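You operate a simulated robot arm through the tools that you are given. There is no shell and no other tool. Be economical: measure what you need, move in short steps, check, and stop when the job is done.

You run a simulated robot arm. Do the job below in one go: nothing can be reset, and whatever is moved stays where it is left.

## Task
Put the grey pad on top of the grey tape roll. Then take the teal dish on the top of the long bench and put it away on the top of the high wall shelf. Then put the sieve on the black slab. Do these in the order given. Set down upright: sieve.
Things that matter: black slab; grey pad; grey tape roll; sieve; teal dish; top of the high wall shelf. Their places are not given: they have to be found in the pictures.

Only the result counts: the job must be done as asked and must still hold three seconds after the hand-in. Knocking over, shifting, dropping, spilling or breaking anything else fails it.

## Robot
A 7-joint arm with a two-finger parallel gripper, fixed in place. Base frame: the origin is at the foot of the arm, x ahead of it, y to its left, z up; the work surface is at about z = 0.85. Units: m, degrees, N and s.
Its first joint turns from -166.0 to 166.0 degrees. Payload 4.4 kg.
Tool frame: the origin (TCP) lies between the finger pads and is the grasp point; the fingertips stand 0.023 m ahead of it; z points along the fingers, y is the line along which they close. The gripper opens to 0.094 m. The fingers are 0.038 m wide and 0.01 m thick; the gripper's body (0.054 by 0.096 m) begins 0.039 m behind the TCP.
Orientation is told as [roll, pitch, yaw] about the base's x, y, z axes, in that order, counted from this pose: with the fingers straight down and closing along the base's y, the tool's x points along the base's -x, its y along +y and its z along -z.

## Interface
- The arm moves only by the tool step_arm. Its arguments are lists of equal length, an entry for each row: "rotation": the turn, a rotation vector about the tool's x, y, z in degrees, a list of three; "slide": the shift along the tool's x, y, z in m, a list of three; "fingers": the gripper command, from -1 (fully open) to 1 (shut), values between in proportion. In form: {"rotation": [[wx, wy, wz], ...], "slide": [[x, y, z], ...], "fingers": [fingers, ...]}. A call has 1 to 20 rows; each row shifts and turns the commanded pose from where the row before left it, along the tool's axes as they then stand. A row lasts 0.2 s, in which the tool goes at most 0.05 m and 8.6 degrees; a call with a longer step from one row to the next is refused whole, and so is a gripper value outside its range. Where a pose cannot be reached the arm comes as near as it can. A force on the tool above 40 N (or 10 N above the force at the start of the call, whichever is more), or a blocked arm, ends the call early, and 0.2 s more pass. The fingers move at their own pace (about 0.072 m/s each) and stop on an object; they squeeze with about 35 N. The grip force told is the motor's: it shows also when the fingers shut on nothing. Time passes only in rows, and 0.2 s behind the last, so rows that do not move let the fingers close. The reply holds the time, the measured pose of the TCP, the force on the tool along the base axes, the opening and the grip force, in the units named above and with some noise, with the torque about the TCP (base axes, N m) and any sound that the robot's microphone picked up.
- Cameras (640 x 400 px; columns grow to the right, rows downward): "scene" is fixed at [0.0506, 0.5001, 1.5928]; the picture's right is [-0.16, -0.99, 0.00], its down [-0.22, 0.04, -0.97] and it looks along [0.96, -0.15, -0.23] (base axes); focal length 214 px, centre (320, 200). "wrist" rides on the gripper at [0.086, 0.016, -0.074] in the tool frame; the picture's right is [-0.18, 0.98, 0.00], its down [-0.58, -0.11, -0.81] and it looks along [-0.79, -0.15, 0.59] (tool axes); focal length 243 px, centre (320, 200).
- capture(camera): a new picture of that camera. The clock stands still meanwhile.
- pixel_to_xyz(camera, pixels): for up to 12 pixels [column, row] of the newest picture of that camera ("zoom" is the newest enlarged one), the place [x, y, z] in the base frame of the surface seen there, good to about 0.002 m. The clock stands still meanwhile.
- zoom(camera, box): a new picture of the part [left, top, right, bottom] of that camera's present view, enlarged. The clock stands still meanwhile.
- sign_off(): hands the job in; it is judged then, once.

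Go step by step. Measure first, check grasps and placings, and put right what went wrong. The budget is 80 turns and 54 pictures, counting those below and the enlarged ones. Unless the task says otherwise, let go and move clear before handing in, and close with one line.

The tools are called after "Call:" as a command line: name --argument value ..., lists and objects as JSON in quotes. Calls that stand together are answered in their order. step_arm: Moves the arm, as the interface text tells. Its arguments: {"type":"object","properties":{"rotation":{"type":"array"},"slide":{"type":"array"},"fingers":{"type":"array"}},"required":["rotation","slide","fingers"]} The other tools are called the same way: capture (camera) takes a picture; pixel_to_xyz (camera, pixels) gives the place of the surface under pixels of a picture; zoom (camera, box) takes an enlarged picture of a part of a camera's view; sign_off () hands the job in.

At the start:

```text
t: 0.0
eef_pos: [0.4937, 0.1979, 1.7207]
orientation: [-0.1, -0.1, 0.1]
contact_force: [-1.0, 0.3, -0.1]
torque: [-0.01, -0.01, 0.0]
gripper_width: 0.0939
grip_force: 0.0
```

scene: 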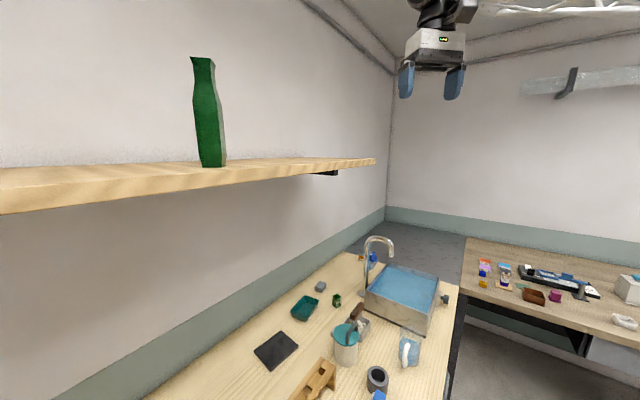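
wrist: 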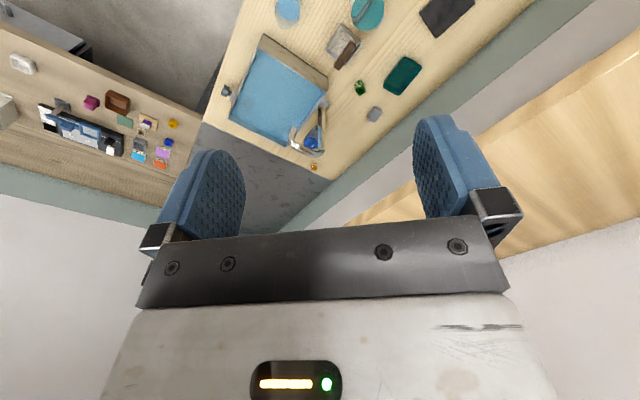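

The scene shows the bench with a teal dish near (305,308), a black slab near (276,350), a shelf, and other small items. I'll zoom in to identify the pad, tape roll and sieve.

Call:
zoom --camera "scene" --box '[230, 230, 470, 400]'

Call:
zoom --camera "wrist" --box '[180, 0, 500, 200]'

```text
2.35 times, centred on (350, 315) of scene
```

zoom: 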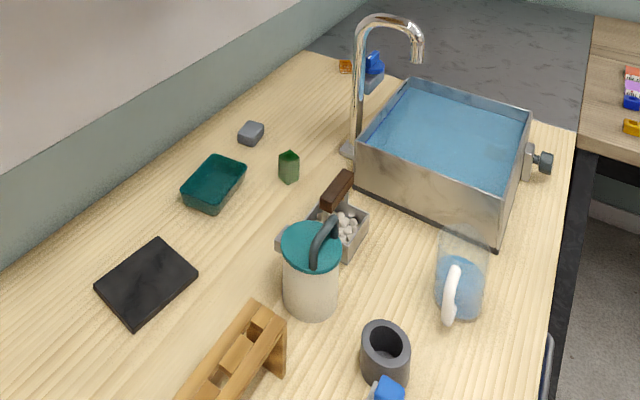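

```text
2.00 times, centred on (340, 100) of wrist
```

zoom: 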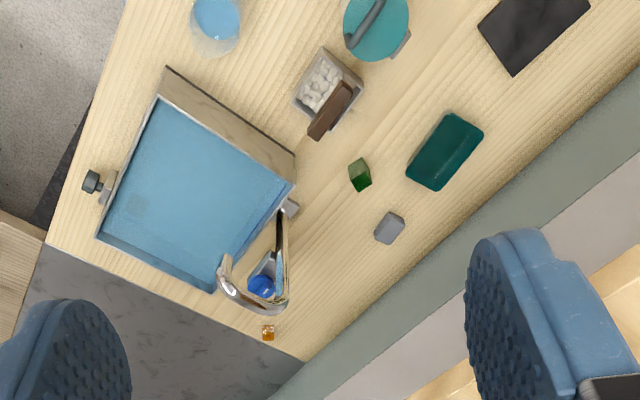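

The grey pad is likely the small grey block at zoom (250,133), the tape roll the grey ring at (385,350), and the sieve the handled box with white lumps at (340,220). I'll measure these on the scene zoom.

Call:
zoom --camera "scene" --box '[230, 230, 470, 400]'

Call:
pixel_to_xyz --camera "zoom" --pixels '[[250, 128], [250, 140], [212, 185], [145, 283], [385, 335], [385, 375], [290, 160], [345, 225], [340, 190], [310, 245], [240, 345], [460, 290]]'

Call:
pixel_to_xyz --camera "scene" --pixels '[[205, 166], [270, 172], [330, 163], [370, 160], [100, 180], [20, 190], [385, 250], [206, 60]]'

```text
2.35 times, centred on (350, 315) of scene
```

zoom: 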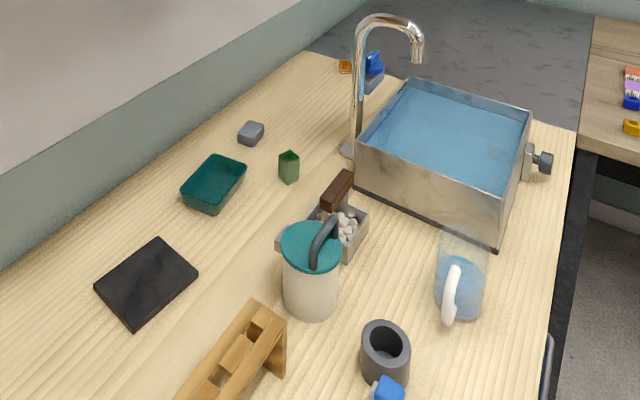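

```text
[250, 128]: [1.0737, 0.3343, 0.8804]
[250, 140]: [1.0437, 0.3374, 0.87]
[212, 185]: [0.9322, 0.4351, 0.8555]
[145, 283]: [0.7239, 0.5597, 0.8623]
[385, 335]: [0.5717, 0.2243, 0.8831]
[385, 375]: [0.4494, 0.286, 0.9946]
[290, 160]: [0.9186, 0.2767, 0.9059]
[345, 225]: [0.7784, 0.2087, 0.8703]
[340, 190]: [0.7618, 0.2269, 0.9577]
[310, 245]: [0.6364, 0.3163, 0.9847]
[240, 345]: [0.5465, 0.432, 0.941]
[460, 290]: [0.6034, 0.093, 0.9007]
```

```text
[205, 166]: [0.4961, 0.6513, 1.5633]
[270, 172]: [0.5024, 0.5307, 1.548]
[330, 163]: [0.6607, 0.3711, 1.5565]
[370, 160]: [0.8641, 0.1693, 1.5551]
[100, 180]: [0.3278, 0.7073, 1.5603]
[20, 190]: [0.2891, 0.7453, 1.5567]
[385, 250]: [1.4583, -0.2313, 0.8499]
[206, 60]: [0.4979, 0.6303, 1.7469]
```

The pad at about (1.06, 0.335) is near the limit of reach, and the near part of the bench is out of view. I'll tilt the wrist camera downward to see the whole bench.

Call:
step_arm --rotation '[[0, 8, 0], [0, 8, 0], [0, 8, 0], [0, 8, 0], [0, 8, 0]]' --slide '[[0, 0, 0], [0, 0, 0], [0, 0, 0], [0, 0, 0], [0, 0, 0]]' --fingers '[-1, -1, -1, -1, -1]'

Call:
capture --camera "wrist"

```text
t: 1.2
eef_pos: [0.4962, 0.1989, 1.6636]
orientation: [0.0, 7.9, 0.1]
contact_force: [0.7, 0.6, -0.4]
torque: [0.03, 0.01, 0.0]
gripper_width: 0.0941
grip_force: 0.0
out of reach, approached as far as the arm can: row 1, 2, 3, 4, 5
```

```text
48 pictures are left
```

wrist: 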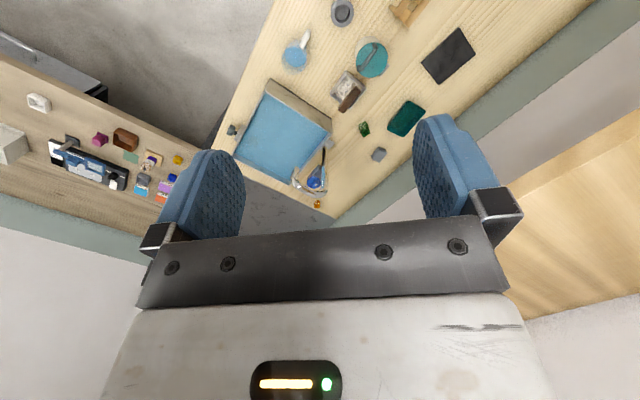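

The arm is out of reach with that tilt at this height. I'll lower 0.3 m to make the tilt reachable.

Call:
step_arm --rotation '[[0, 0, 0], [0, 0, 0], [0, 0, 0], [0, 0, 0], [0, 0, 0], [0, 0, 0]]' --slide '[[-0.031, 0, 0.037], [-0.031, 0, 0.037], [-0.031, 0, 0.037], [-0.031, 0, 0.037], [-0.031, 0, 0.037], [-0.031, 0, 0.037]]' --fingers '[-1, -1, -1, -1, -1, -1]'

Call:
capture --camera "wrist"

```text
t: 2.6
eef_pos: [0.6508, 0.1995, 1.4174]
orientation: [0.0, 7.9, 0.0]
contact_force: [-1.3, -0.6, 0.8]
torque: [0.02, -0.04, 0.01]
gripper_width: 0.0944
grip_force: 0.1
```

```text
47 pictures are left
```

wrist: 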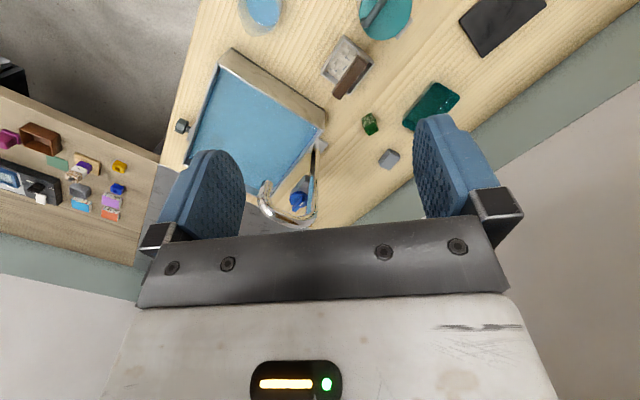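

The command resets to the reached pose, so the tilt is only 7.9°. Now at this height I'll tilt further and back off to see the near part of the bench.

Call:
step_arm --rotation '[[0, 8, 0], [0, 8, 0], [0, 8, 0], [0, 8, 0], [0, 0, 0], [0, 0, 0], [0, 0, 0]]' --slide '[[0.04, 0, 0], [0.04, 0, 0], [0.035, 0, 0], [0.03, 0, 0], [0.03, 0, 0.0], [0.03, 0, 0], [0, 0, 0]]' --fingers '[-1, -1, -1, -1, -1, -1, -1]'

Call:
capture --camera "wrist"

```text
t: 4.2
eef_pos: [0.5135, 0.2, 1.376]
orientation: [0.0, 40.0, 0.0]
contact_force: [0.3, 0.3, 0.7]
torque: [-0.05, 0.0, -0.01]
gripper_width: 0.0938
grip_force: 0.0
out of reach, approached as far as the arm can: row 3, 4, 5, 6
```

```text
46 pictures are left
```

wrist: 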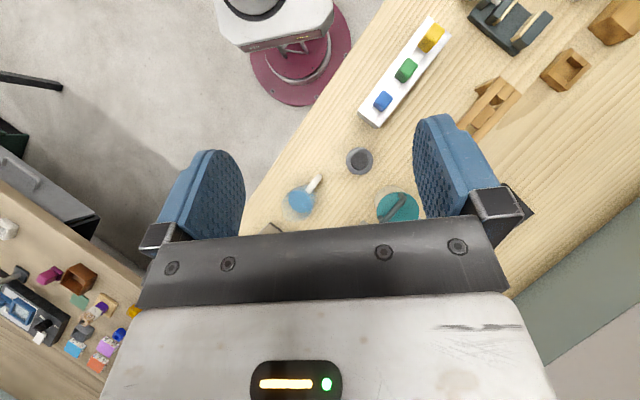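

More bench items appear (rack, tray of blocks, wooden boxes), with the dark ring at (360,160). I'll zoom in on that ring, and on the other bench in the scene camera.

Call:
zoom --camera "wrist" --box '[240, 80, 480, 230]'

Call:
pixel_to_xyz --camera "zoom" --pixels '[[320, 182], [320, 240], [285, 212], [352, 212], [320, 212], [420, 310], [170, 320]]'

Call:
zoom --camera "scene" --box '[450, 230, 640, 350]'

Call:
pixel_to_xyz --camera "zoom" --pixels '[[590, 310], [110, 100], [180, 170], [430, 220], [620, 200]]'

Call:
zoom --camera "scene" --box '[280, 270, 390, 345]'

Call:
pixel_to_xyz --camera "zoom" --pixels '[[234, 80], [220, 105], [255, 105], [238, 118], [230, 95]]'

```text
2.67 times, centred on (360, 155) of wrist
```

zoom: 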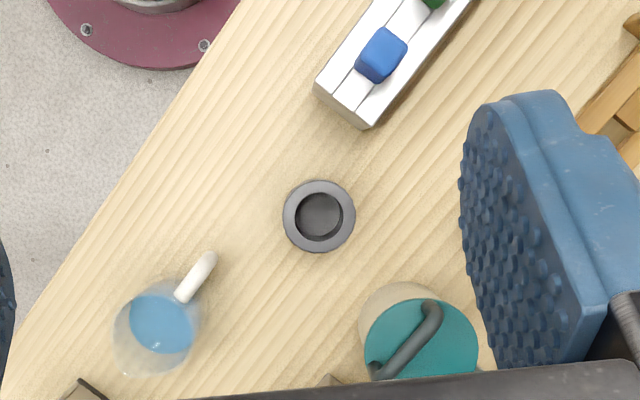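

```text
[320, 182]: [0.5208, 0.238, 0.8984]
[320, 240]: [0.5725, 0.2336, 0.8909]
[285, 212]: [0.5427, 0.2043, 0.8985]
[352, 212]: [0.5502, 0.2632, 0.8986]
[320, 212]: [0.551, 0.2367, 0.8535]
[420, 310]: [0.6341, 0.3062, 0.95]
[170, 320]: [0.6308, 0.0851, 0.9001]
```

```text
3.33 times, centred on (545, 290) of scene
```

zoom: 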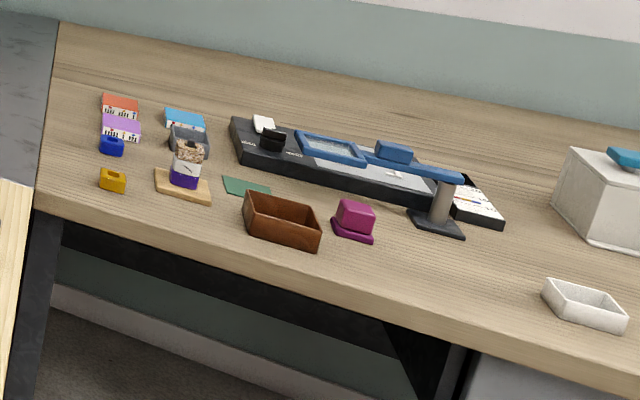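

```text
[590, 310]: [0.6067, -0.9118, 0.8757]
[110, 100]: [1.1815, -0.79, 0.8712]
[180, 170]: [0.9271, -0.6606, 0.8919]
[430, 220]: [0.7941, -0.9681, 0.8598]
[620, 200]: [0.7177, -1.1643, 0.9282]
```

```text
5.33 times, centred on (335, 308) of scene
```

zoom: 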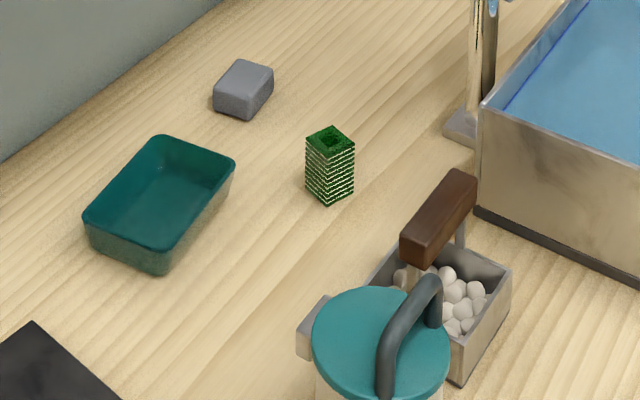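

```text
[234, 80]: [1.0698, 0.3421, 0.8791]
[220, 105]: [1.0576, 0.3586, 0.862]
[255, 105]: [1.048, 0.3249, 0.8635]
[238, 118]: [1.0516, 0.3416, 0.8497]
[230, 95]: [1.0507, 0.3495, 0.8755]
```

The tape roll centre is about (0.547, 0.235), top 0.898. The pad candidate at (1.065, 0.338) is far, so I'll check whether a grey item on the other bench at scene (505,272) fits better.

Call:
zoom --camera "scene" --box '[470, 250, 550, 300]'

Call:
pixel_to_xyz --camera "zoom" --pixels '[[290, 165], [270, 190], [320, 165], [290, 120]]'

Call:
zoom --camera "scene" --box '[300, 270, 340, 295]'

Call:
pixel_to_xyz --camera "zoom" --pixels '[[330, 140], [270, 200], [320, 235], [390, 175], [345, 190], [325, 290], [260, 270], [385, 230]]'

```text
8.00 times, centred on (510, 275) of scene
```

zoom: 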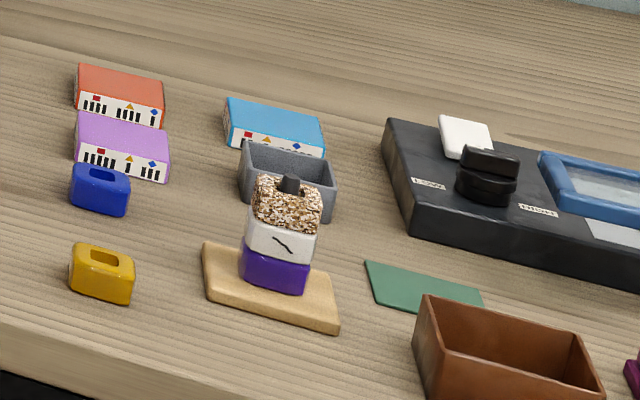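

```text
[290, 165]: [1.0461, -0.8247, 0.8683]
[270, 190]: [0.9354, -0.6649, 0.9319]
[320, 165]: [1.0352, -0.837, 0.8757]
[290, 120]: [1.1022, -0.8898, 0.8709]
```

```text
16.00 times, centred on (320, 282) of scene
```

zoom: 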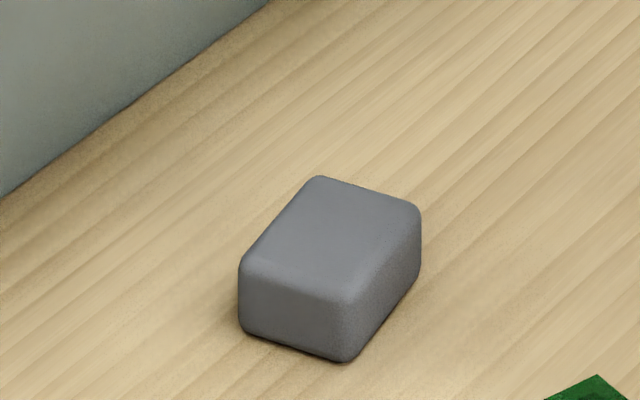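

```text
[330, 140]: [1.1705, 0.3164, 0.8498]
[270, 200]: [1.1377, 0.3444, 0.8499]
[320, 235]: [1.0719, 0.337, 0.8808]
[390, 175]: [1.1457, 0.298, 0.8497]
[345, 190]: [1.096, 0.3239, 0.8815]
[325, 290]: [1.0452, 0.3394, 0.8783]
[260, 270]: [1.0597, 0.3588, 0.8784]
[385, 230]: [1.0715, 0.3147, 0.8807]
```

The pad is a rounded grey block, roughly 0.036 x 0.048 x 0.031. I'll measure its top corners precisely for orientation, and also the dish and sieve.

Call:
pixel_to_xyz --camera "zoom" --pixels '[[318, 182], [410, 212], [344, 294], [248, 264], [370, 197], [295, 280], [380, 255], [280, 220], [421, 240], [350, 340], [244, 310]]'

Call:
zoom --camera "scene" --box '[285, 285, 335, 325]'

Call:
pixel_to_xyz --camera "zoom" --pixels '[[253, 120], [420, 180], [70, 270], [235, 350], [240, 200], [320, 270], [150, 320], [160, 195], [340, 150], [230, 390]]'

```text
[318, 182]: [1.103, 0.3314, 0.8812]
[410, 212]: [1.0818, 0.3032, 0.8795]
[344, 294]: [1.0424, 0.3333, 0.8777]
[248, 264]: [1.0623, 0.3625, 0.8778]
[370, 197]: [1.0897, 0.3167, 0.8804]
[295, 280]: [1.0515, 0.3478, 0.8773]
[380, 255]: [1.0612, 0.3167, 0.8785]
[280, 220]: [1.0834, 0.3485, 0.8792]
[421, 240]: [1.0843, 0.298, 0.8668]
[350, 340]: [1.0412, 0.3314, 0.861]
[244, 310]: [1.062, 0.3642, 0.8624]
```

```text
10.00 times, centred on (310, 305) of scene
```

zoom: 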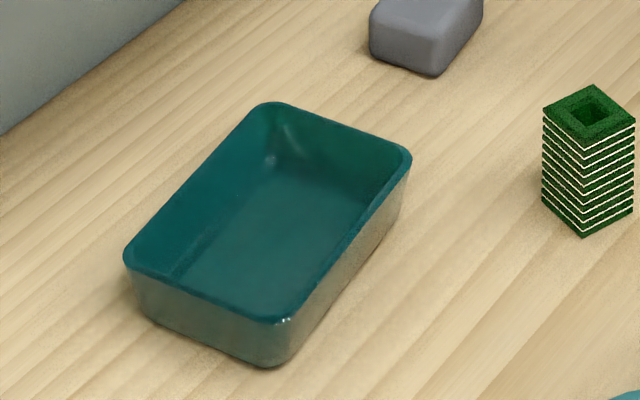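

```text
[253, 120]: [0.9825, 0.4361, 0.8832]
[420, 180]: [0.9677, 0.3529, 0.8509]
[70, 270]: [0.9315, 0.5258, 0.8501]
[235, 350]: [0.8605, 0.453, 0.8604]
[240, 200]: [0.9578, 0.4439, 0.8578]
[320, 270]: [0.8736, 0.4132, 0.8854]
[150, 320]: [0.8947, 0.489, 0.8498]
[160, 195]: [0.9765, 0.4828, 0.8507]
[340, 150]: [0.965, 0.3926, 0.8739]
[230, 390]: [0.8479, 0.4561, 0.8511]
```

The pad's centre is (1.072, 0.333), with its long axis at −36° in the base frame. I'll grip across its long faces using a tool tilted outward (yaw about −126°, pitch about +45°), which keeps the wrist camera on top. First I'll yaw.

Call:
step_arm --rotation '[[-5.06, 0, 6.03], [-5.06, 0, 6.03], [-5.06, 0, 6.03], [-5.06, 0, 6.03], [-5.06, 0, 6.03], [-5.06, 0, 6.03], [-5.06, 0, 6.03], [-5.06, 0, 6.03], [-5.06, 0, 6.03], [-5.06, 0, 6.03], [-5.06, 0, 6.03], [-5.06, 0, 6.03], [-5.06, 0, 6.03], [-5.06, 0, 6.03], [-5.06, 0, 6.03], [-5.06, 0, 6.03]]' --slide '[[0, 0, 0], [0, 0, 0], [0, 0, 0], [0, 0, 0], [0, 0, 0], [0, 0, 0], [0, 0, 0], [0, 0, 0], [0, 0, 0], [0, 0, 0], [0, 0, 0], [0, 0, 0], [0, 0, 0], [0, 0, 0], [0, 0, 0], [0, 0, 0]]' --fingers '[-1, -1, -1, -1, -1, -1, -1, -1, -1, -1, -1, -1, -1, -1, -1, -1]'

Call:
capture --camera "wrist"

Call:
capture --camera "scene"

```text
t: 7.6
eef_pos: [0.5138, 0.1996, 1.3776]
orientation: [0.0, 40.1, -126.1]
contact_force: [-0.4, 0.2, 0.4]
torque: [0.0, 0.0, 0.02]
gripper_width: 0.0942
grip_force: 0.0
```

```text
39 pictures are left
```

wrist: 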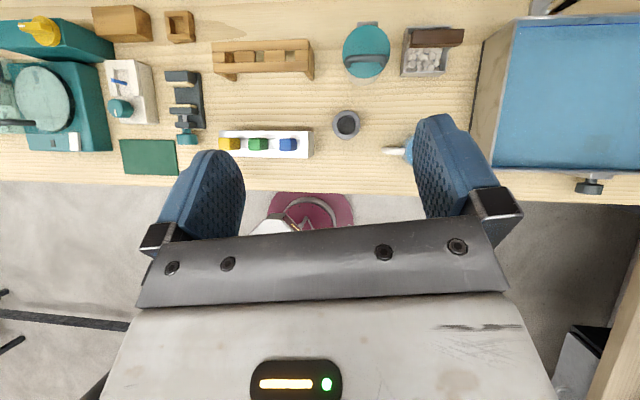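

```text
38 pictures are left
```

scene: 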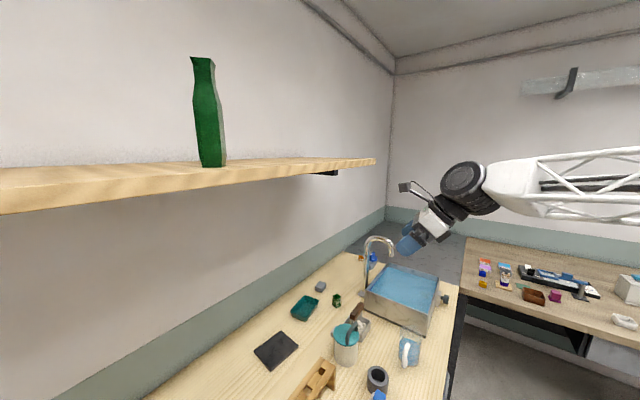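

The camera-on-top posture works. Before reaching toward the pad I'll measure the faucet, green block, canister and wall for clearance.

Call:
pixel_to_xyz --camera "scene" --pixels '[[366, 238], [376, 237], [392, 240], [394, 252], [364, 285], [340, 295], [322, 255], [335, 283], [371, 257], [350, 320], [346, 318], [305, 278]]'

```text
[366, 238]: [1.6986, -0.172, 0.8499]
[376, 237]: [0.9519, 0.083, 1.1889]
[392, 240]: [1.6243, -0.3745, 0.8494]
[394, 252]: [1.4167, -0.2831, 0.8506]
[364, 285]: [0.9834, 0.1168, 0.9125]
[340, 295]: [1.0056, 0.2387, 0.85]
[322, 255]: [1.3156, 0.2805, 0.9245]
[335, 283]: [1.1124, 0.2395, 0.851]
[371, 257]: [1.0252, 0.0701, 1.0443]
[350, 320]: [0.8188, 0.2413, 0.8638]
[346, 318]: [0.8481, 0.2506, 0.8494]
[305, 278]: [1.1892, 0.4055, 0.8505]
```

The faucet column at (0.985, 0.11) would crowd the wrist at yaw −126°. I'll use yaw −142° instead (the block will self-align by about 16°), and move to a waypoint above (0.95, 0.30, 1.15).

Call:
step_arm --rotation '[[-5.14, 0, 6.13], [-5.14, 0, 6.13], [0, 0, 0], [0, 0, 0], [0, 0, 0], [0, 0, 0], [0, 0, 0], [0, 0, 0], [0, 0, 0], [0, 0, 0], [0, 0, 0], [0, 0, 0], [0, 0, 0]]' --slide '[[0, 0, 0], [0, 0, 0], [0.0149, 0.0173, 0.0395], [0.0149, 0.0173, 0.0395], [0.0149, 0.0173, 0.0395], [0.0149, 0.0173, 0.0395], [0.0149, 0.0173, 0.0395], [0.0149, 0.0173, 0.0395], [0.0149, 0.0173, 0.0395], [0.0149, 0.0173, 0.0395], [0.0149, 0.0173, 0.0395], [0.0149, 0.0173, 0.0395], [0.0149, 0.0173, 0.0395]]' --fingers '[-1, -1, -1, -1, -1, -1, -1, -1, -1, -1, -1, -1, -1]'

Call:
capture --camera "scene"

```text
t: 10.4
eef_pos: [0.9482, 0.2997, 1.151]
orientation: [0.0, 40.2, -141.9]
contact_force: [0.1, -0.9, 0.4]
torque: [-0.01, 0.03, 0.01]
gripper_width: 0.0943
grip_force: 0.0
```

```text
37 pictures are left
```

scene: 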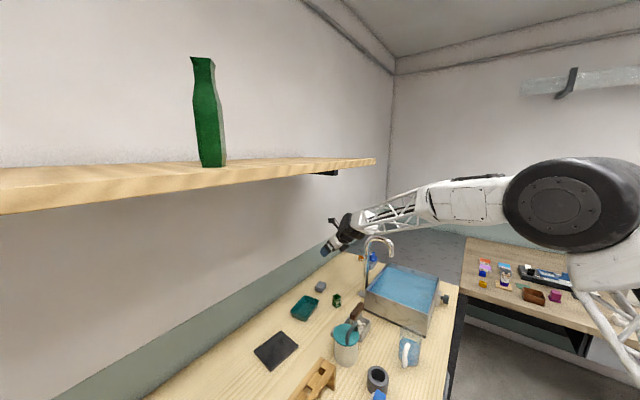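

The arm is posed well, with the forearm above the faucet. I'll now pitch to 50° and go to a hover over the pad.

Call:
step_arm --rotation '[[0, 5, 0], [0, 5, 0], [0, 0, 0], [0, 0, 0], [0, 0, 0], [0, 0, 0], [0, 0, 0]]' --slide '[[0, 0, 0], [0, 0, 0], [-0.0124, 0.0101, 0.0412], [-0.0124, 0.0101, 0.0412], [-0.0124, 0.0101, 0.0412], [-0.0124, 0.0101, 0.0412], [-0.0124, 0.0101, 0.0412]]' --fingers '[-1, -1, -1, -1, -1, -1, -1]'

Call:
capture --camera "scene"

Call:
capture --camera "wrist"

```text
t: 12.0
eef_pos: [1.0729, 0.3334, 0.9702]
orientation: [0.1, 50.2, -141.9]
contact_force: [0.1, 0.1, 1.1]
torque: [0.01, 0.03, 0.0]
gripper_width: 0.0939
grip_force: 0.1
```

```text
36 pictures are left
```

scene: 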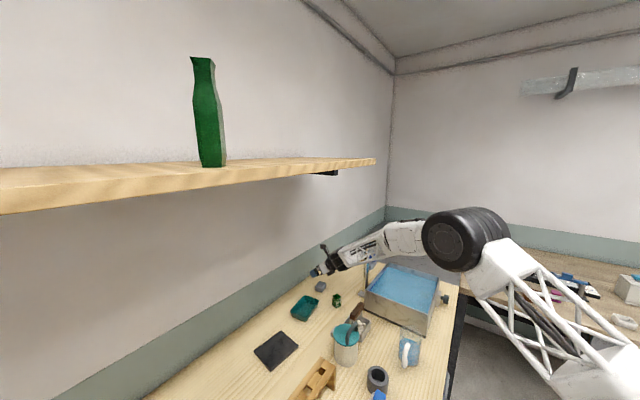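

```text
35 pictures are left
```

wrist: 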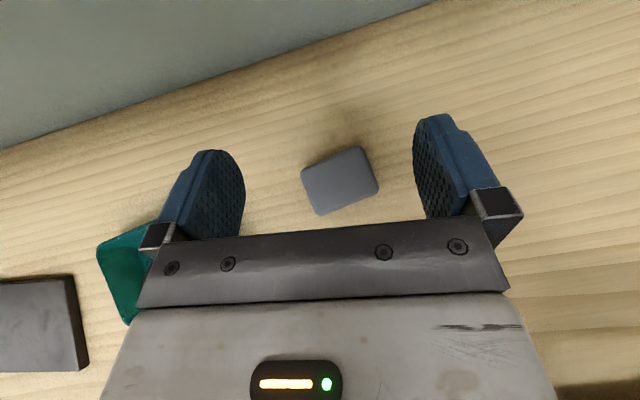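

The hover is reached and the pad lies between the fingers at wrist (340,180), but the forearm is passing near the faucet. I'll zoom in to judge that clearance.

Call:
zoom --camera "scene" --box '[300, 200, 460, 300]'

Call:
pixel_to_xyz --camera "zoom" --pixels '[[270, 210], [264, 270], [300, 190], [300, 240], [340, 180], [340, 225], [400, 110], [410, 180], [200, 240], [140, 220], [284, 262], [215, 255]]'

```text
4.00 times, centred on (380, 250) of scene
```

zoom: 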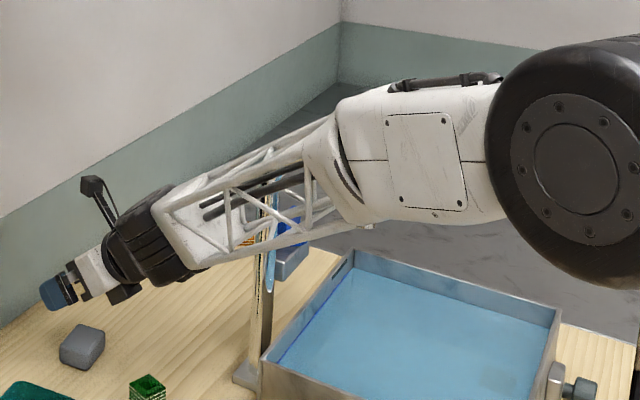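

```text
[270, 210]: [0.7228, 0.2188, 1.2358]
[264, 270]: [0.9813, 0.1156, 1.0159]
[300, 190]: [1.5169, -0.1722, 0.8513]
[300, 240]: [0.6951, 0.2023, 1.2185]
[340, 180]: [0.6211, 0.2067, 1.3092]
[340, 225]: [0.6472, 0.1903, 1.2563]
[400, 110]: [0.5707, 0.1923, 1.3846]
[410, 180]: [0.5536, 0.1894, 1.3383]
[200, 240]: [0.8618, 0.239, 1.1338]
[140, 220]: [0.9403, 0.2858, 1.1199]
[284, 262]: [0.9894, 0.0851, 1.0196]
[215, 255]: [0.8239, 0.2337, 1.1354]
```

The forearm sits at y ≥ 0.19, clear of the faucet at y = 0.11. I'll now descend straight onto the pad.

Call:
step_arm --rotation '[[0, 0, 0], [0, 0, 0], [0, 0, 0], [0, 0, 0]]' --slide '[[-0.019, 0, 0.016], [-0.019, 0, 0.016], [-0.019, 0, 0.016], [-0.0097, 0, 0.0081]]' --fingers '[-1, -1, -1, -1]'

Call:
capture --camera "wrist"

```text
t: 13.0
eef_pos: [1.0725, 0.3329, 0.8827]
orientation: [0.1, 49.9, -141.9]
contact_force: [0.3, -0.4, 0.0]
torque: [0.0, 0.05, 0.01]
gripper_width: 0.0941
grip_force: 0.0
```

```text
33 pictures are left
```

wrist: 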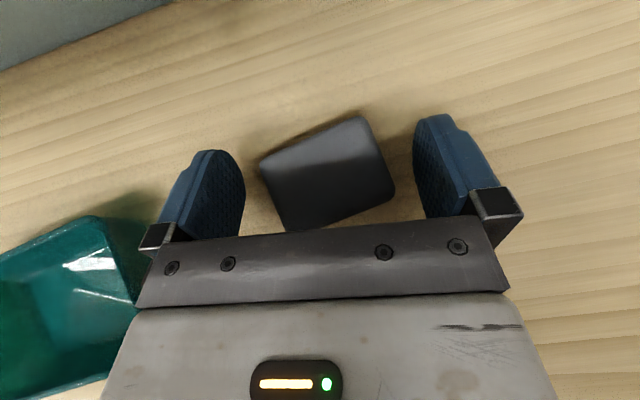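

The pad is between the fingers but skewed by about 16°, so I'll yaw back to −126° in place to align, then close.

Call:
step_arm --rotation '[[6.1, 0, -5.1], [6.1, 0, -5.1], [0, 0, 0], [0, 0, 0], [0, 0, 0], [0, 0, 0]]' --slide '[[0, 0, 0], [0, 0, 0], [0, 0, 0], [0, 0, 0], [0, 0, 0], [0, 0, 0]]' --fingers '[-1, -1, 1, 1, 1, 1]'

Call:
capture --camera "wrist"

```text
t: 14.4
eef_pos: [1.0728, 0.333, 0.8832]
orientation: [0.0, 50.0, -126.1]
contact_force: [1.0, -0.8, 0.7]
torque: [-0.01, 0.01, 0.01]
gripper_width: 0.0594
grip_force: 34.8
```

```text
32 pictures are left
```

wrist: 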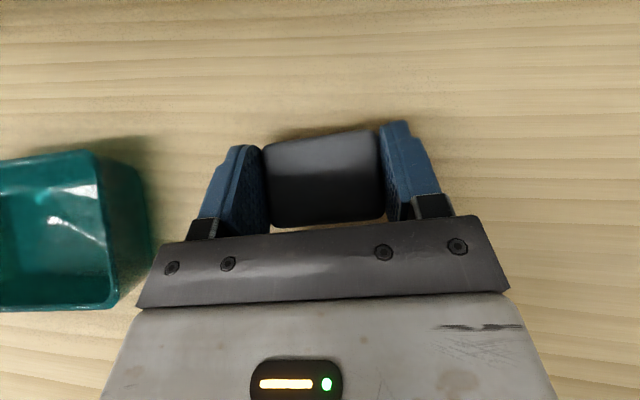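

The grip holds at 0.059 m with 35 N. I'll lift straight up and confirm.

Call:
step_arm --rotation '[[0, 0, 0], [0, 0, 0], [0, 0, 0], [0, 0, 0], [0, 0, 0], [0, 0, 0]]' --slide '[[0.0345, 0, -0.0289], [0.0345, 0, -0.0289], [0.0345, 0, -0.0289], [0.0345, 0, -0.0289], [0.0345, 0, -0.0289], [0.0345, 0, -0.0289]]' --fingers '[1, 1, 1, 1, 1, 1]'

Call:
capture --camera "wrist"

```text
t: 15.8
eef_pos: [1.0727, 0.3331, 1.1496]
orientation: [-0.2, 50.0, -126.2]
contact_force: [-0.2, -0.5, -1.8]
torque: [0.09, -0.04, -0.04]
gripper_width: 0.0592
grip_force: 34.9
```

```text
31 pictures are left
```

wrist: 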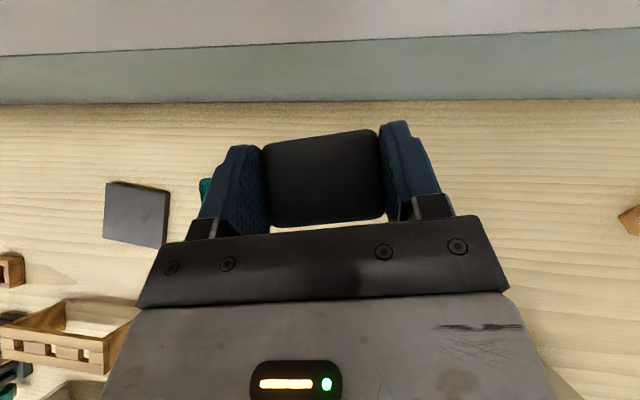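

The pad is held and lifted. Next I'll retract at this height to above the tape roll at (0.547, 0.235).

Call:
step_arm --rotation '[[0, 0, 0], [0, 0, 0], [0, 0, 0], [0, 0, 0], [0, 0, 0], [0, 0, 0], [0, 0, 0], [0, 0, 0], [0, 0, 0], [0, 0, 0], [0, 0, 0], [0, 0, 0]]' --slide '[[-0.0208, -0.0307, -0.0248], [-0.0208, -0.0307, -0.0248], [-0.0208, -0.0307, -0.0248], [-0.0208, -0.0307, -0.0248], [-0.0208, -0.0307, -0.0248], [-0.0208, -0.0307, -0.0248], [-0.0208, -0.0307, -0.0248], [-0.0208, -0.0307, -0.0248], [-0.0208, -0.0307, -0.0248], [-0.0208, -0.0307, -0.0248], [-0.0208, -0.0307, -0.0248], [-0.0208, -0.0307, -0.0248]]' --fingers '[1, 1, 1, 1, 1, 1, 1, 1, 1, 1, 1, 1]'

Call:
zoom --camera "scene" --box '[260, 220, 500, 370]'

Call:
capture --camera "wrist"

```text
t: 18.4
eef_pos: [0.547, 0.2337, 1.1509]
orientation: [0.0, 50.0, -126.1]
contact_force: [-0.1, 0.1, 1.0]
torque: [0.0, -0.04, -0.01]
gripper_width: 0.0591
grip_force: 34.4
```

```text
2.67 times, centred on (380, 295) of scene
```

zoom: 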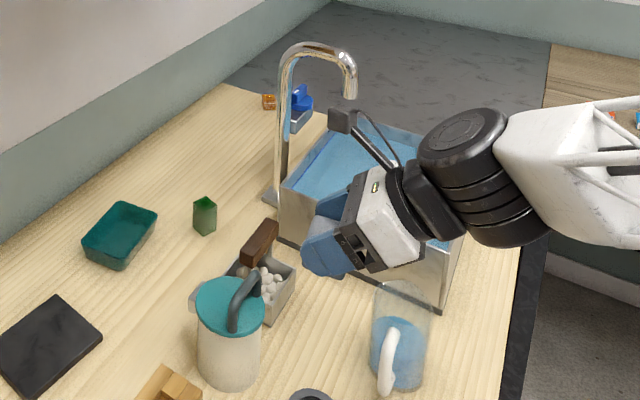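

```text
29 pictures are left
```

wrist: 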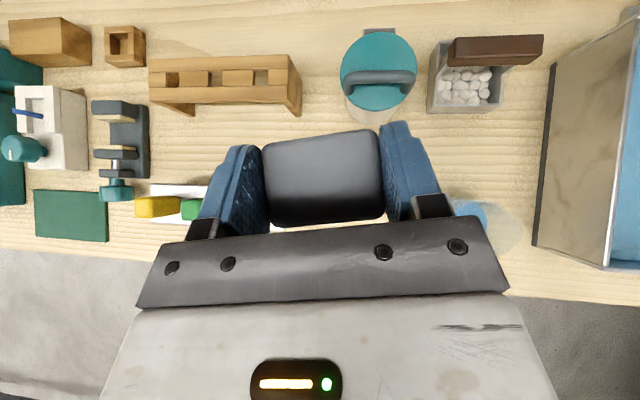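

The pad is above the roll and the surroundings look clear (tray end about 0.08 m away). I'll descend 0.2 m, then check before touching down.

Call:
step_arm --rotation '[[0, 0, 0], [0, 0, 0], [0, 0, 0], [0, 0, 0], [0, 0, 0]]' --slide '[[-0.0301, 0.0, 0.0267], [-0.0301, 0, 0.0267], [-0.0306, 0, 0.0257], [-0.0306, 0, 0.0257], [-0.0306, 0, 0.0257]]' --fingers '[1, 1, 1, 1, 1]'

Call:
zoom --camera "scene" --box '[320, 320, 448, 400]'

Call:
capture --camera "wrist"

```text
t: 19.6
eef_pos: [0.5473, 0.2374, 0.9514]
orientation: [0.0, 50.0, -126.1]
contact_force: [-0.2, -0.5, -0.2]
torque: [0.0, -0.03, -0.02]
gripper_width: 0.0591
grip_force: 34.7
```

```text
5.00 times, centred on (384, 360) of scene
```

zoom: 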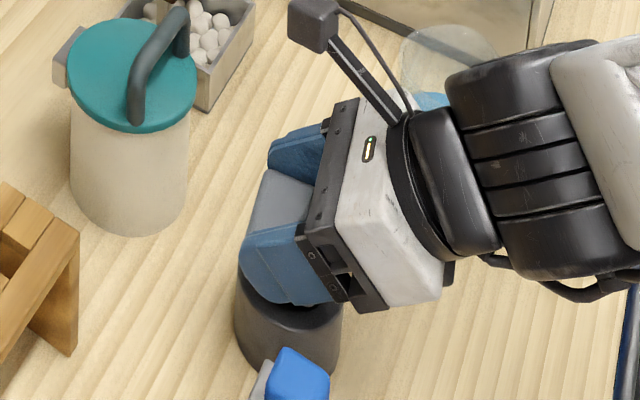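

```text
27 pictures are left
```

wrist: 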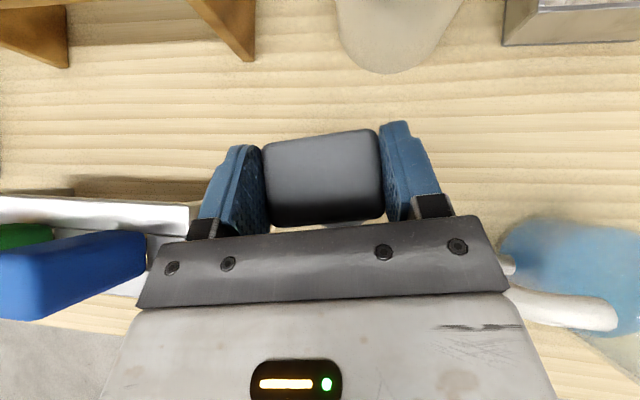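

Clearances look fine (blue block edge about 0.04 m from the gripper). I'll lower in fine steps to touchdown on the roll.

Call:
step_arm --rotation '[[0, 0, 0], [0, 0, 0], [0, 0, 0], [0, 0, 0], [0, 0, 0]]' --slide '[[-0.0057, 0.0025, 0.0038], [-0.0046, 0, 0.0039], [-0.0015, 0, 0.0013], [-0.0015, 0, 0.0013], [0, 0, 0]]' --fingers '[1, 1, 1, 1, 1]'

Call:
zoom --camera "scene" --box '[352, 350, 416, 400]'

```text
t: 20.8
eef_pos: [0.5497, 0.2349, 0.9371]
orientation: [0.0, 50.0, -126.1]
contact_force: [0.6, -0.2, -0.5]
torque: [0.0, 0.03, 0.0]
gripper_width: 0.0592
grip_force: 35.1
```

```text
8.00 times, centred on (384, 375) of scene
```

zoom: 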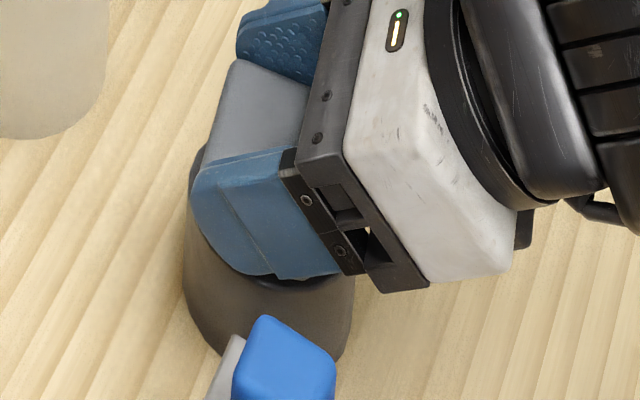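

No contact yet; about 5 mm remains. I'll continue in 1.5 mm steps.

Call:
step_arm --rotation '[[0, 0, 0], [0, 0, 0], [0, 0, 0], [0, 0, 0]]' --slide '[[-0.00115, 0, 0.00096], [-0.00115, 0, 0.00096], [-0.00115, 0, 0.00096], [0, 0, 0]]' --fingers '[1, 1, 1, 1]'

```text
t: 21.8
eef_pos: [0.5493, 0.235, 0.9306]
orientation: [0.0, 49.9, -126.1]
contact_force: [0.4, 0.2, -0.7]
torque: [0.01, 0.0, -0.03]
gripper_width: 0.0591
grip_force: 35.1
```

Still no contact force; a few more 1 mm steps.

Call:
step_arm --rotation '[[0, 0, 0], [0, 0, 0], [0, 0, 0]]' --slide '[[-0.00077, 0, 0.00064], [-0.00077, 0, 0.00064], [0, 0, 0]]' --fingers '[1, 1, 1]'

Call:
zoom --camera "scene" --box '[352, 350, 416, 400]'

```text
t: 22.6
eef_pos: [0.5498, 0.235, 0.9305]
orientation: [0.0, 50.1, -126.1]
contact_force: [-1.5, 1.3, 13.7]
torque: [0.04, 0.0, 0.06]
gripper_width: 0.0591
grip_force: 34.9
```

```text
8.00 times, centred on (384, 375) of scene
```

zoom: 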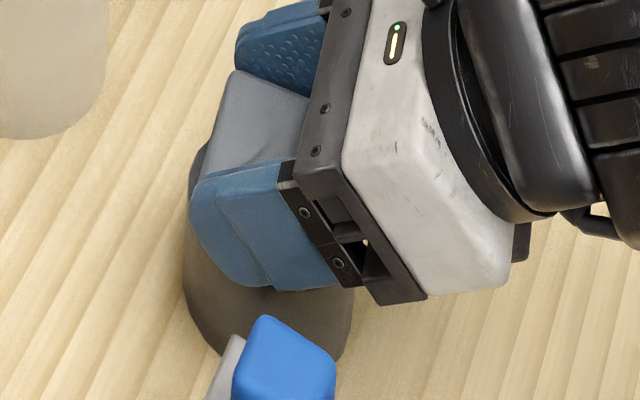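

Contact at 13.7 N, so the pad rests on the roll. I'll open to about 0.078 m and back off along the tool axis.

Call:
step_arm --rotation '[[0, 0, 0], [0, 0, 0], [0, 0, 0], [0, 0, 0], [0, 0, 0], [0, 0, 0], [0, 0, 0]]' --slide '[[0, 0, 0], [0, 0, 0], [0, 0, 0], [0.01, 0, -0.02], [0.01, 0, -0.03], [0.02, 0, -0.04], [0.02, 0, -0.04]]' --fingers '[-0.66, -0.66, -0.66, -0.66, -0.66, -0.66, -0.66]'

Call:
capture --camera "wrist"

Call:
zoom --camera "scene" --box '[320, 320, 448, 400]'

```text
t: 24.2
eef_pos: [0.5139, 0.1865, 1.0595]
orientation: [-0.1, 50.0, -126.2]
contact_force: [-0.2, 0.2, 0.5]
torque: [-0.01, -0.01, 0.0]
gripper_width: 0.0782
grip_force: 0.1
```

```text
24 pictures are left
```

wrist: 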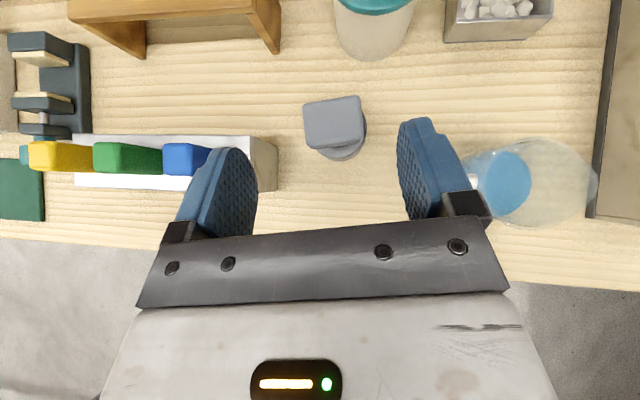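

```text
5.00 times, centred on (384, 360) of scene
```

zoom: 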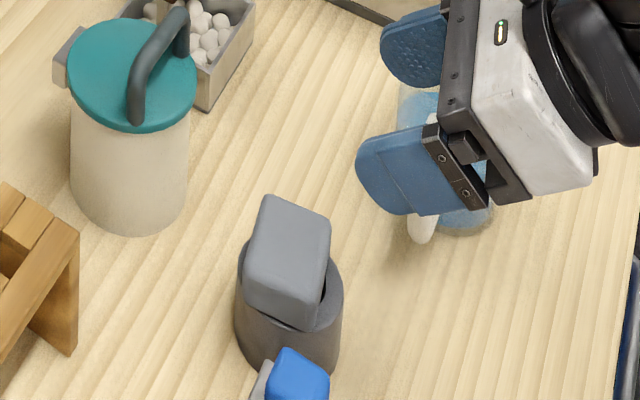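

The pad sits on the roll but looks a bit offset; I'll measure its top face for flatness and centring.

Call:
pixel_to_xyz --camera "zoom" --pixels '[[270, 205], [320, 225], [255, 260], [300, 275], [290, 240], [310, 325], [335, 280], [243, 270]]'

Call:
pixel_to_xyz --camera "wrist" --pixels '[[308, 108], [355, 100], [360, 138], [312, 146], [333, 124], [345, 155], [364, 128]]'

```text
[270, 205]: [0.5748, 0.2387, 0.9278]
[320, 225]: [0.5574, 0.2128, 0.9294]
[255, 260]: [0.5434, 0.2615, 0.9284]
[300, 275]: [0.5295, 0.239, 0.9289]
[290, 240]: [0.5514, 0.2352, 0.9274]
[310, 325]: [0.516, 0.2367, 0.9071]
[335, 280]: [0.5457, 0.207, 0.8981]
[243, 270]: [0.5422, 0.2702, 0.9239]
```

```text
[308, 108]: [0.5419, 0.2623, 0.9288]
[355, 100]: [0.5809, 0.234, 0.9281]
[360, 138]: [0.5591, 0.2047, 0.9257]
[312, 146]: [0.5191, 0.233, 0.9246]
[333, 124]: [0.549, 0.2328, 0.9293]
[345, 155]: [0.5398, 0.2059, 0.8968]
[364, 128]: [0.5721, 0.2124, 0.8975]
```

The pad is flat (z about 0.928) and centred. Next is the dish, so I'll measure its rim corners precisely.

Call:
zoom --camera "scene" --box '[285, 285, 335, 325]'

Call:
pixel_to_xyz --camera "zoom" --pixels '[[272, 106], [405, 158], [285, 318], [130, 258], [340, 128], [348, 232], [205, 295], [200, 178], [262, 350], [400, 190], [135, 290], [285, 200]]'

Call:
pixel_to_xyz --camera "scene" --pixels '[[235, 164], [300, 160], [345, 157], [280, 160], [320, 158], [250, 176], [300, 170], [340, 165], [374, 158], [310, 165], [340, 161], [260, 165]]'

```text
10.00 times, centred on (310, 305) of scene
```

zoom: 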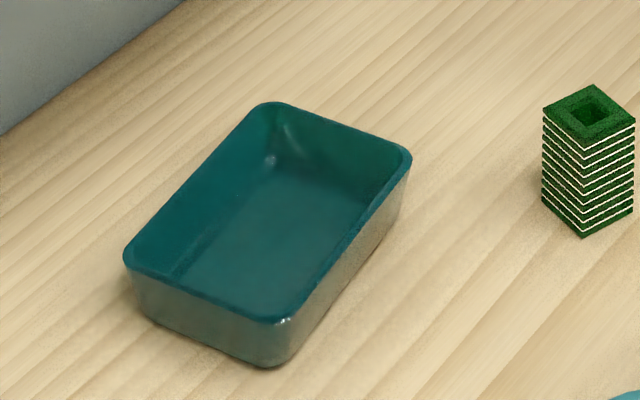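

```text
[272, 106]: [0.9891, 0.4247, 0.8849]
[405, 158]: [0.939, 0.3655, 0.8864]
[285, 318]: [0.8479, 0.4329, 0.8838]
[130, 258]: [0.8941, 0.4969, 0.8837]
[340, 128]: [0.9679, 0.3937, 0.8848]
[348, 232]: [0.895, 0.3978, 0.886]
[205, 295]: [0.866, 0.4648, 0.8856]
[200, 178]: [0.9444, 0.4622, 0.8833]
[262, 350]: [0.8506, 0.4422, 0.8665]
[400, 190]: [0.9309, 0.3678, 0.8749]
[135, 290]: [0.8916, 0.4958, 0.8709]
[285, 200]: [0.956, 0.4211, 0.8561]
```

```text
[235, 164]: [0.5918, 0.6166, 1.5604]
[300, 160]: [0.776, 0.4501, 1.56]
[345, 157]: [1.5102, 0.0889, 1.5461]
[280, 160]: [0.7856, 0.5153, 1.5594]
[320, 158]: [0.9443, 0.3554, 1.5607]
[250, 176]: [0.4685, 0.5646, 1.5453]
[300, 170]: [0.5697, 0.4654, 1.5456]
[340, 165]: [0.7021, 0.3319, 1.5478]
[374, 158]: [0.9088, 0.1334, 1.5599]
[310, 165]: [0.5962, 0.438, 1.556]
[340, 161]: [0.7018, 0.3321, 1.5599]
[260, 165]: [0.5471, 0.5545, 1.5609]
```

The rim is at z about 0.885 with centre (0.917, 0.430). I'll pinch the near short wall (mid about (0.868, 0.464)) using the same tool orientation, so first I go above it with the fingers half open.

Call:
step_arm --rotation '[[0, 0, 0], [0, 0, 0], [0, 0, 0], [0, 0, 0], [0, 0, 0], [0, 0, 0], [0, 0, 0], [0, 0, 0], [0, 0, 0], [0, 0, 0], [0, 0, 0], [0, 0, 0], [0, 0, 0], [0, 0, 0], [0, 0, 0], [0, 0, 0], [0, 0, 0], [0, 0, 0]]' --slide '[[0.0281, 0, -0.0236], [0.0281, 0, -0.0236], [0.0281, 0, -0.0236], [0.02766, 0.0122, 0.03295], [0.02766, 0.0122, 0.03295], [0.02766, 0.0122, 0.03295], [0.02766, 0.0122, 0.03295], [0.02766, 0.0122, 0.03295], [0.02766, 0.0122, 0.03295], [0.02766, 0.0122, 0.03295], [0.02766, 0.0122, 0.03295], [0.02766, 0.0122, 0.03295], [0.02766, 0.0122, 0.03295], [-0.0291, 0, 0.0244], [-0.0291, 0, 0.0244], [-0.0291, 0, 0.0244], [-0.0291, 0, 0.0244], [-0.0291, 0, 0.0244]]' --fingers '[-0.28, -0.28, -0.28, -0.28, -0.28, -0.28, -0.28, -0.28, -0.28, -0.28, -0.28, -0.28, -0.28, -0.28, -0.28, -0.28, -0.28, -0.28]'

Call:
capture --camera "wrist"

Call:
pixel_to_xyz --camera "wrist" --pixels '[[300, 140], [330, 140], [340, 180], [350, 130]]'

```text
t: 28.0
eef_pos: [0.8665, 0.4625, 0.9799]
orientation: [-0.1, 50.1, -125.9]
contact_force: [0.4, -0.2, 0.1]
torque: [-0.01, -0.02, -0.02]
gripper_width: 0.0602
grip_force: 0.1
```

```text
21 pictures are left
```

wrist: 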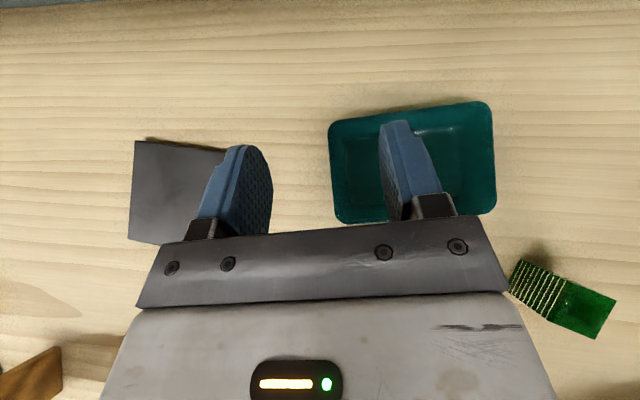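

```text
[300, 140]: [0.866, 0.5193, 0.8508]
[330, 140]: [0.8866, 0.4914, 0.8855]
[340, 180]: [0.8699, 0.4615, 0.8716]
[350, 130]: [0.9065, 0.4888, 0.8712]
```

The rim and inner wall readings match (the wall mid-plane is at the TCP). I'll descend 0.088 m to straddle the wall and close.

Call:
step_arm --rotation '[[0, 0, 0], [0, 0, 0], [0, 0, 0], [0, 0, 0], [0, 0, 0]]' --slide '[[-0.01685, 0, 0.01415], [-0.01685, 0, 0.01415], [-0.01685, 0, 0.01415], [-0.01685, 0, 0.01415], [0, 0, 0]]' --fingers '[-0.28, -0.28, -0.28, -0.28, -0.28]'

Call:
capture --camera "wrist"

```text
t: 29.2
eef_pos: [0.8652, 0.4612, 0.8889]
orientation: [-0.1, 50.0, -126.1]
contact_force: [-0.6, 0.4, 0.5]
torque: [0.03, 0.01, -0.03]
gripper_width: 0.0603
grip_force: 0.2
```

```text
20 pictures are left
```

wrist: 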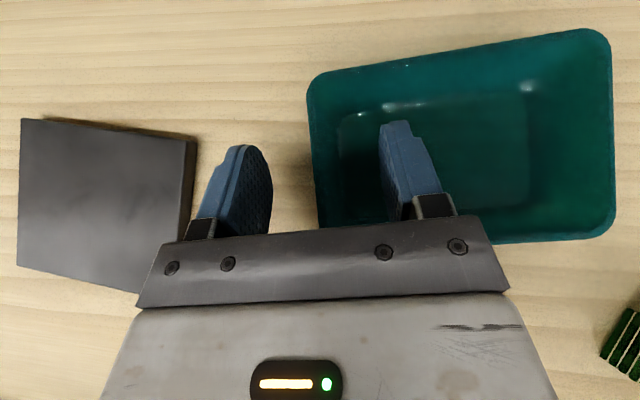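

One finger is inside the dish and one outside. Closing on the wall.

Call:
step_arm --rotation '[[0, 0, 0], [0, 0, 0], [0, 0, 0], [0, 0, 0]]' --slide '[[0.0015, 0, -0.0013], [0, 0, 0], [0, 0, 0], [0, 0, 0]]' --fingers '[1, 1, 1, 1]'

Call:
step_arm --rotation '[[0, 0, 0], [0, 0, 0], [0, 0, 0], [0, 0, 0]]' --slide '[[0.0115, 0, -0.0096], [0.023, 0, -0.0193], [0.023, 0, -0.0193], [0, 0, 0]]' --fingers '[1, 1, 1, 1]'

Call:
capture --camera "wrist"

Call:
zoom --camera "scene" --box '[240, 240, 400, 340]'

```text
t: 30.2
eef_pos: [0.8642, 0.4621, 0.8929]
orientation: [0.0, 50.1, -126.0]
contact_force: [3.2, 2.1, 6.0]
torque: [-0.35, -0.85, 0.25]
gripper_width: 0.0076
grip_force: 35.4
```

```text
t: 31.2
eef_pos: [0.8656, 0.4614, 0.9683]
orientation: [-0.1, 50.0, -126.1]
contact_force: [0.2, -0.1, -2.0]
torque: [0.03, 0.08, -0.03]
gripper_width: 0.0045
grip_force: 34.6
```

```text
19 pictures are left
```

wrist: 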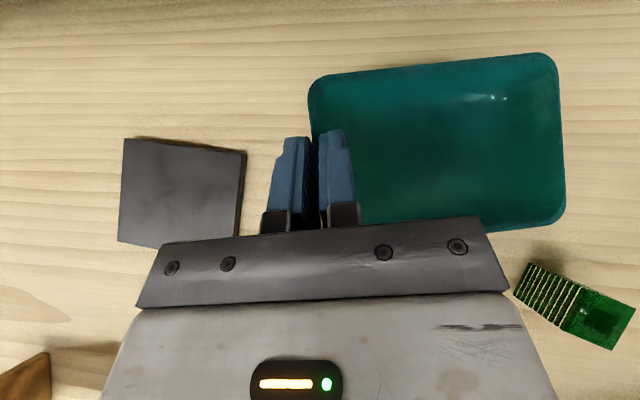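

```text
4.00 times, centred on (320, 290) of scene
```

zoom: 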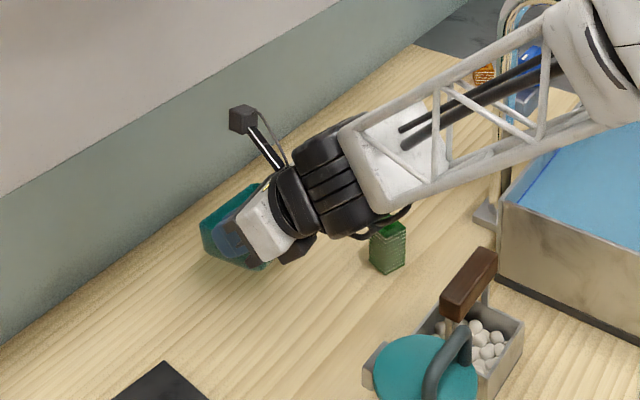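

The dish is lifted (weight about 2 N, opening 0.0045 m). I'll measure its rim and floor to see its tilt.

Call:
pixel_to_xyz --camera "wrist" --pixels '[[320, 84], [540, 60], [556, 212], [435, 68], [562, 140], [430, 140], [500, 100], [500, 180], [380, 120], [380, 190], [313, 110]]'

```text
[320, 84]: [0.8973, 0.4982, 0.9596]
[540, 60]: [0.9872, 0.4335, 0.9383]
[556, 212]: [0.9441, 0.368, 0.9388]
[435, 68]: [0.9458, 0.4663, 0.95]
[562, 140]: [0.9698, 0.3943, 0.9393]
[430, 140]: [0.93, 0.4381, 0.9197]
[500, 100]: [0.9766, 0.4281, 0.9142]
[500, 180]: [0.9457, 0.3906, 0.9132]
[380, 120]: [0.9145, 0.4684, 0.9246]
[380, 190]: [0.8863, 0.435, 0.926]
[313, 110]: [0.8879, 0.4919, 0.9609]
```

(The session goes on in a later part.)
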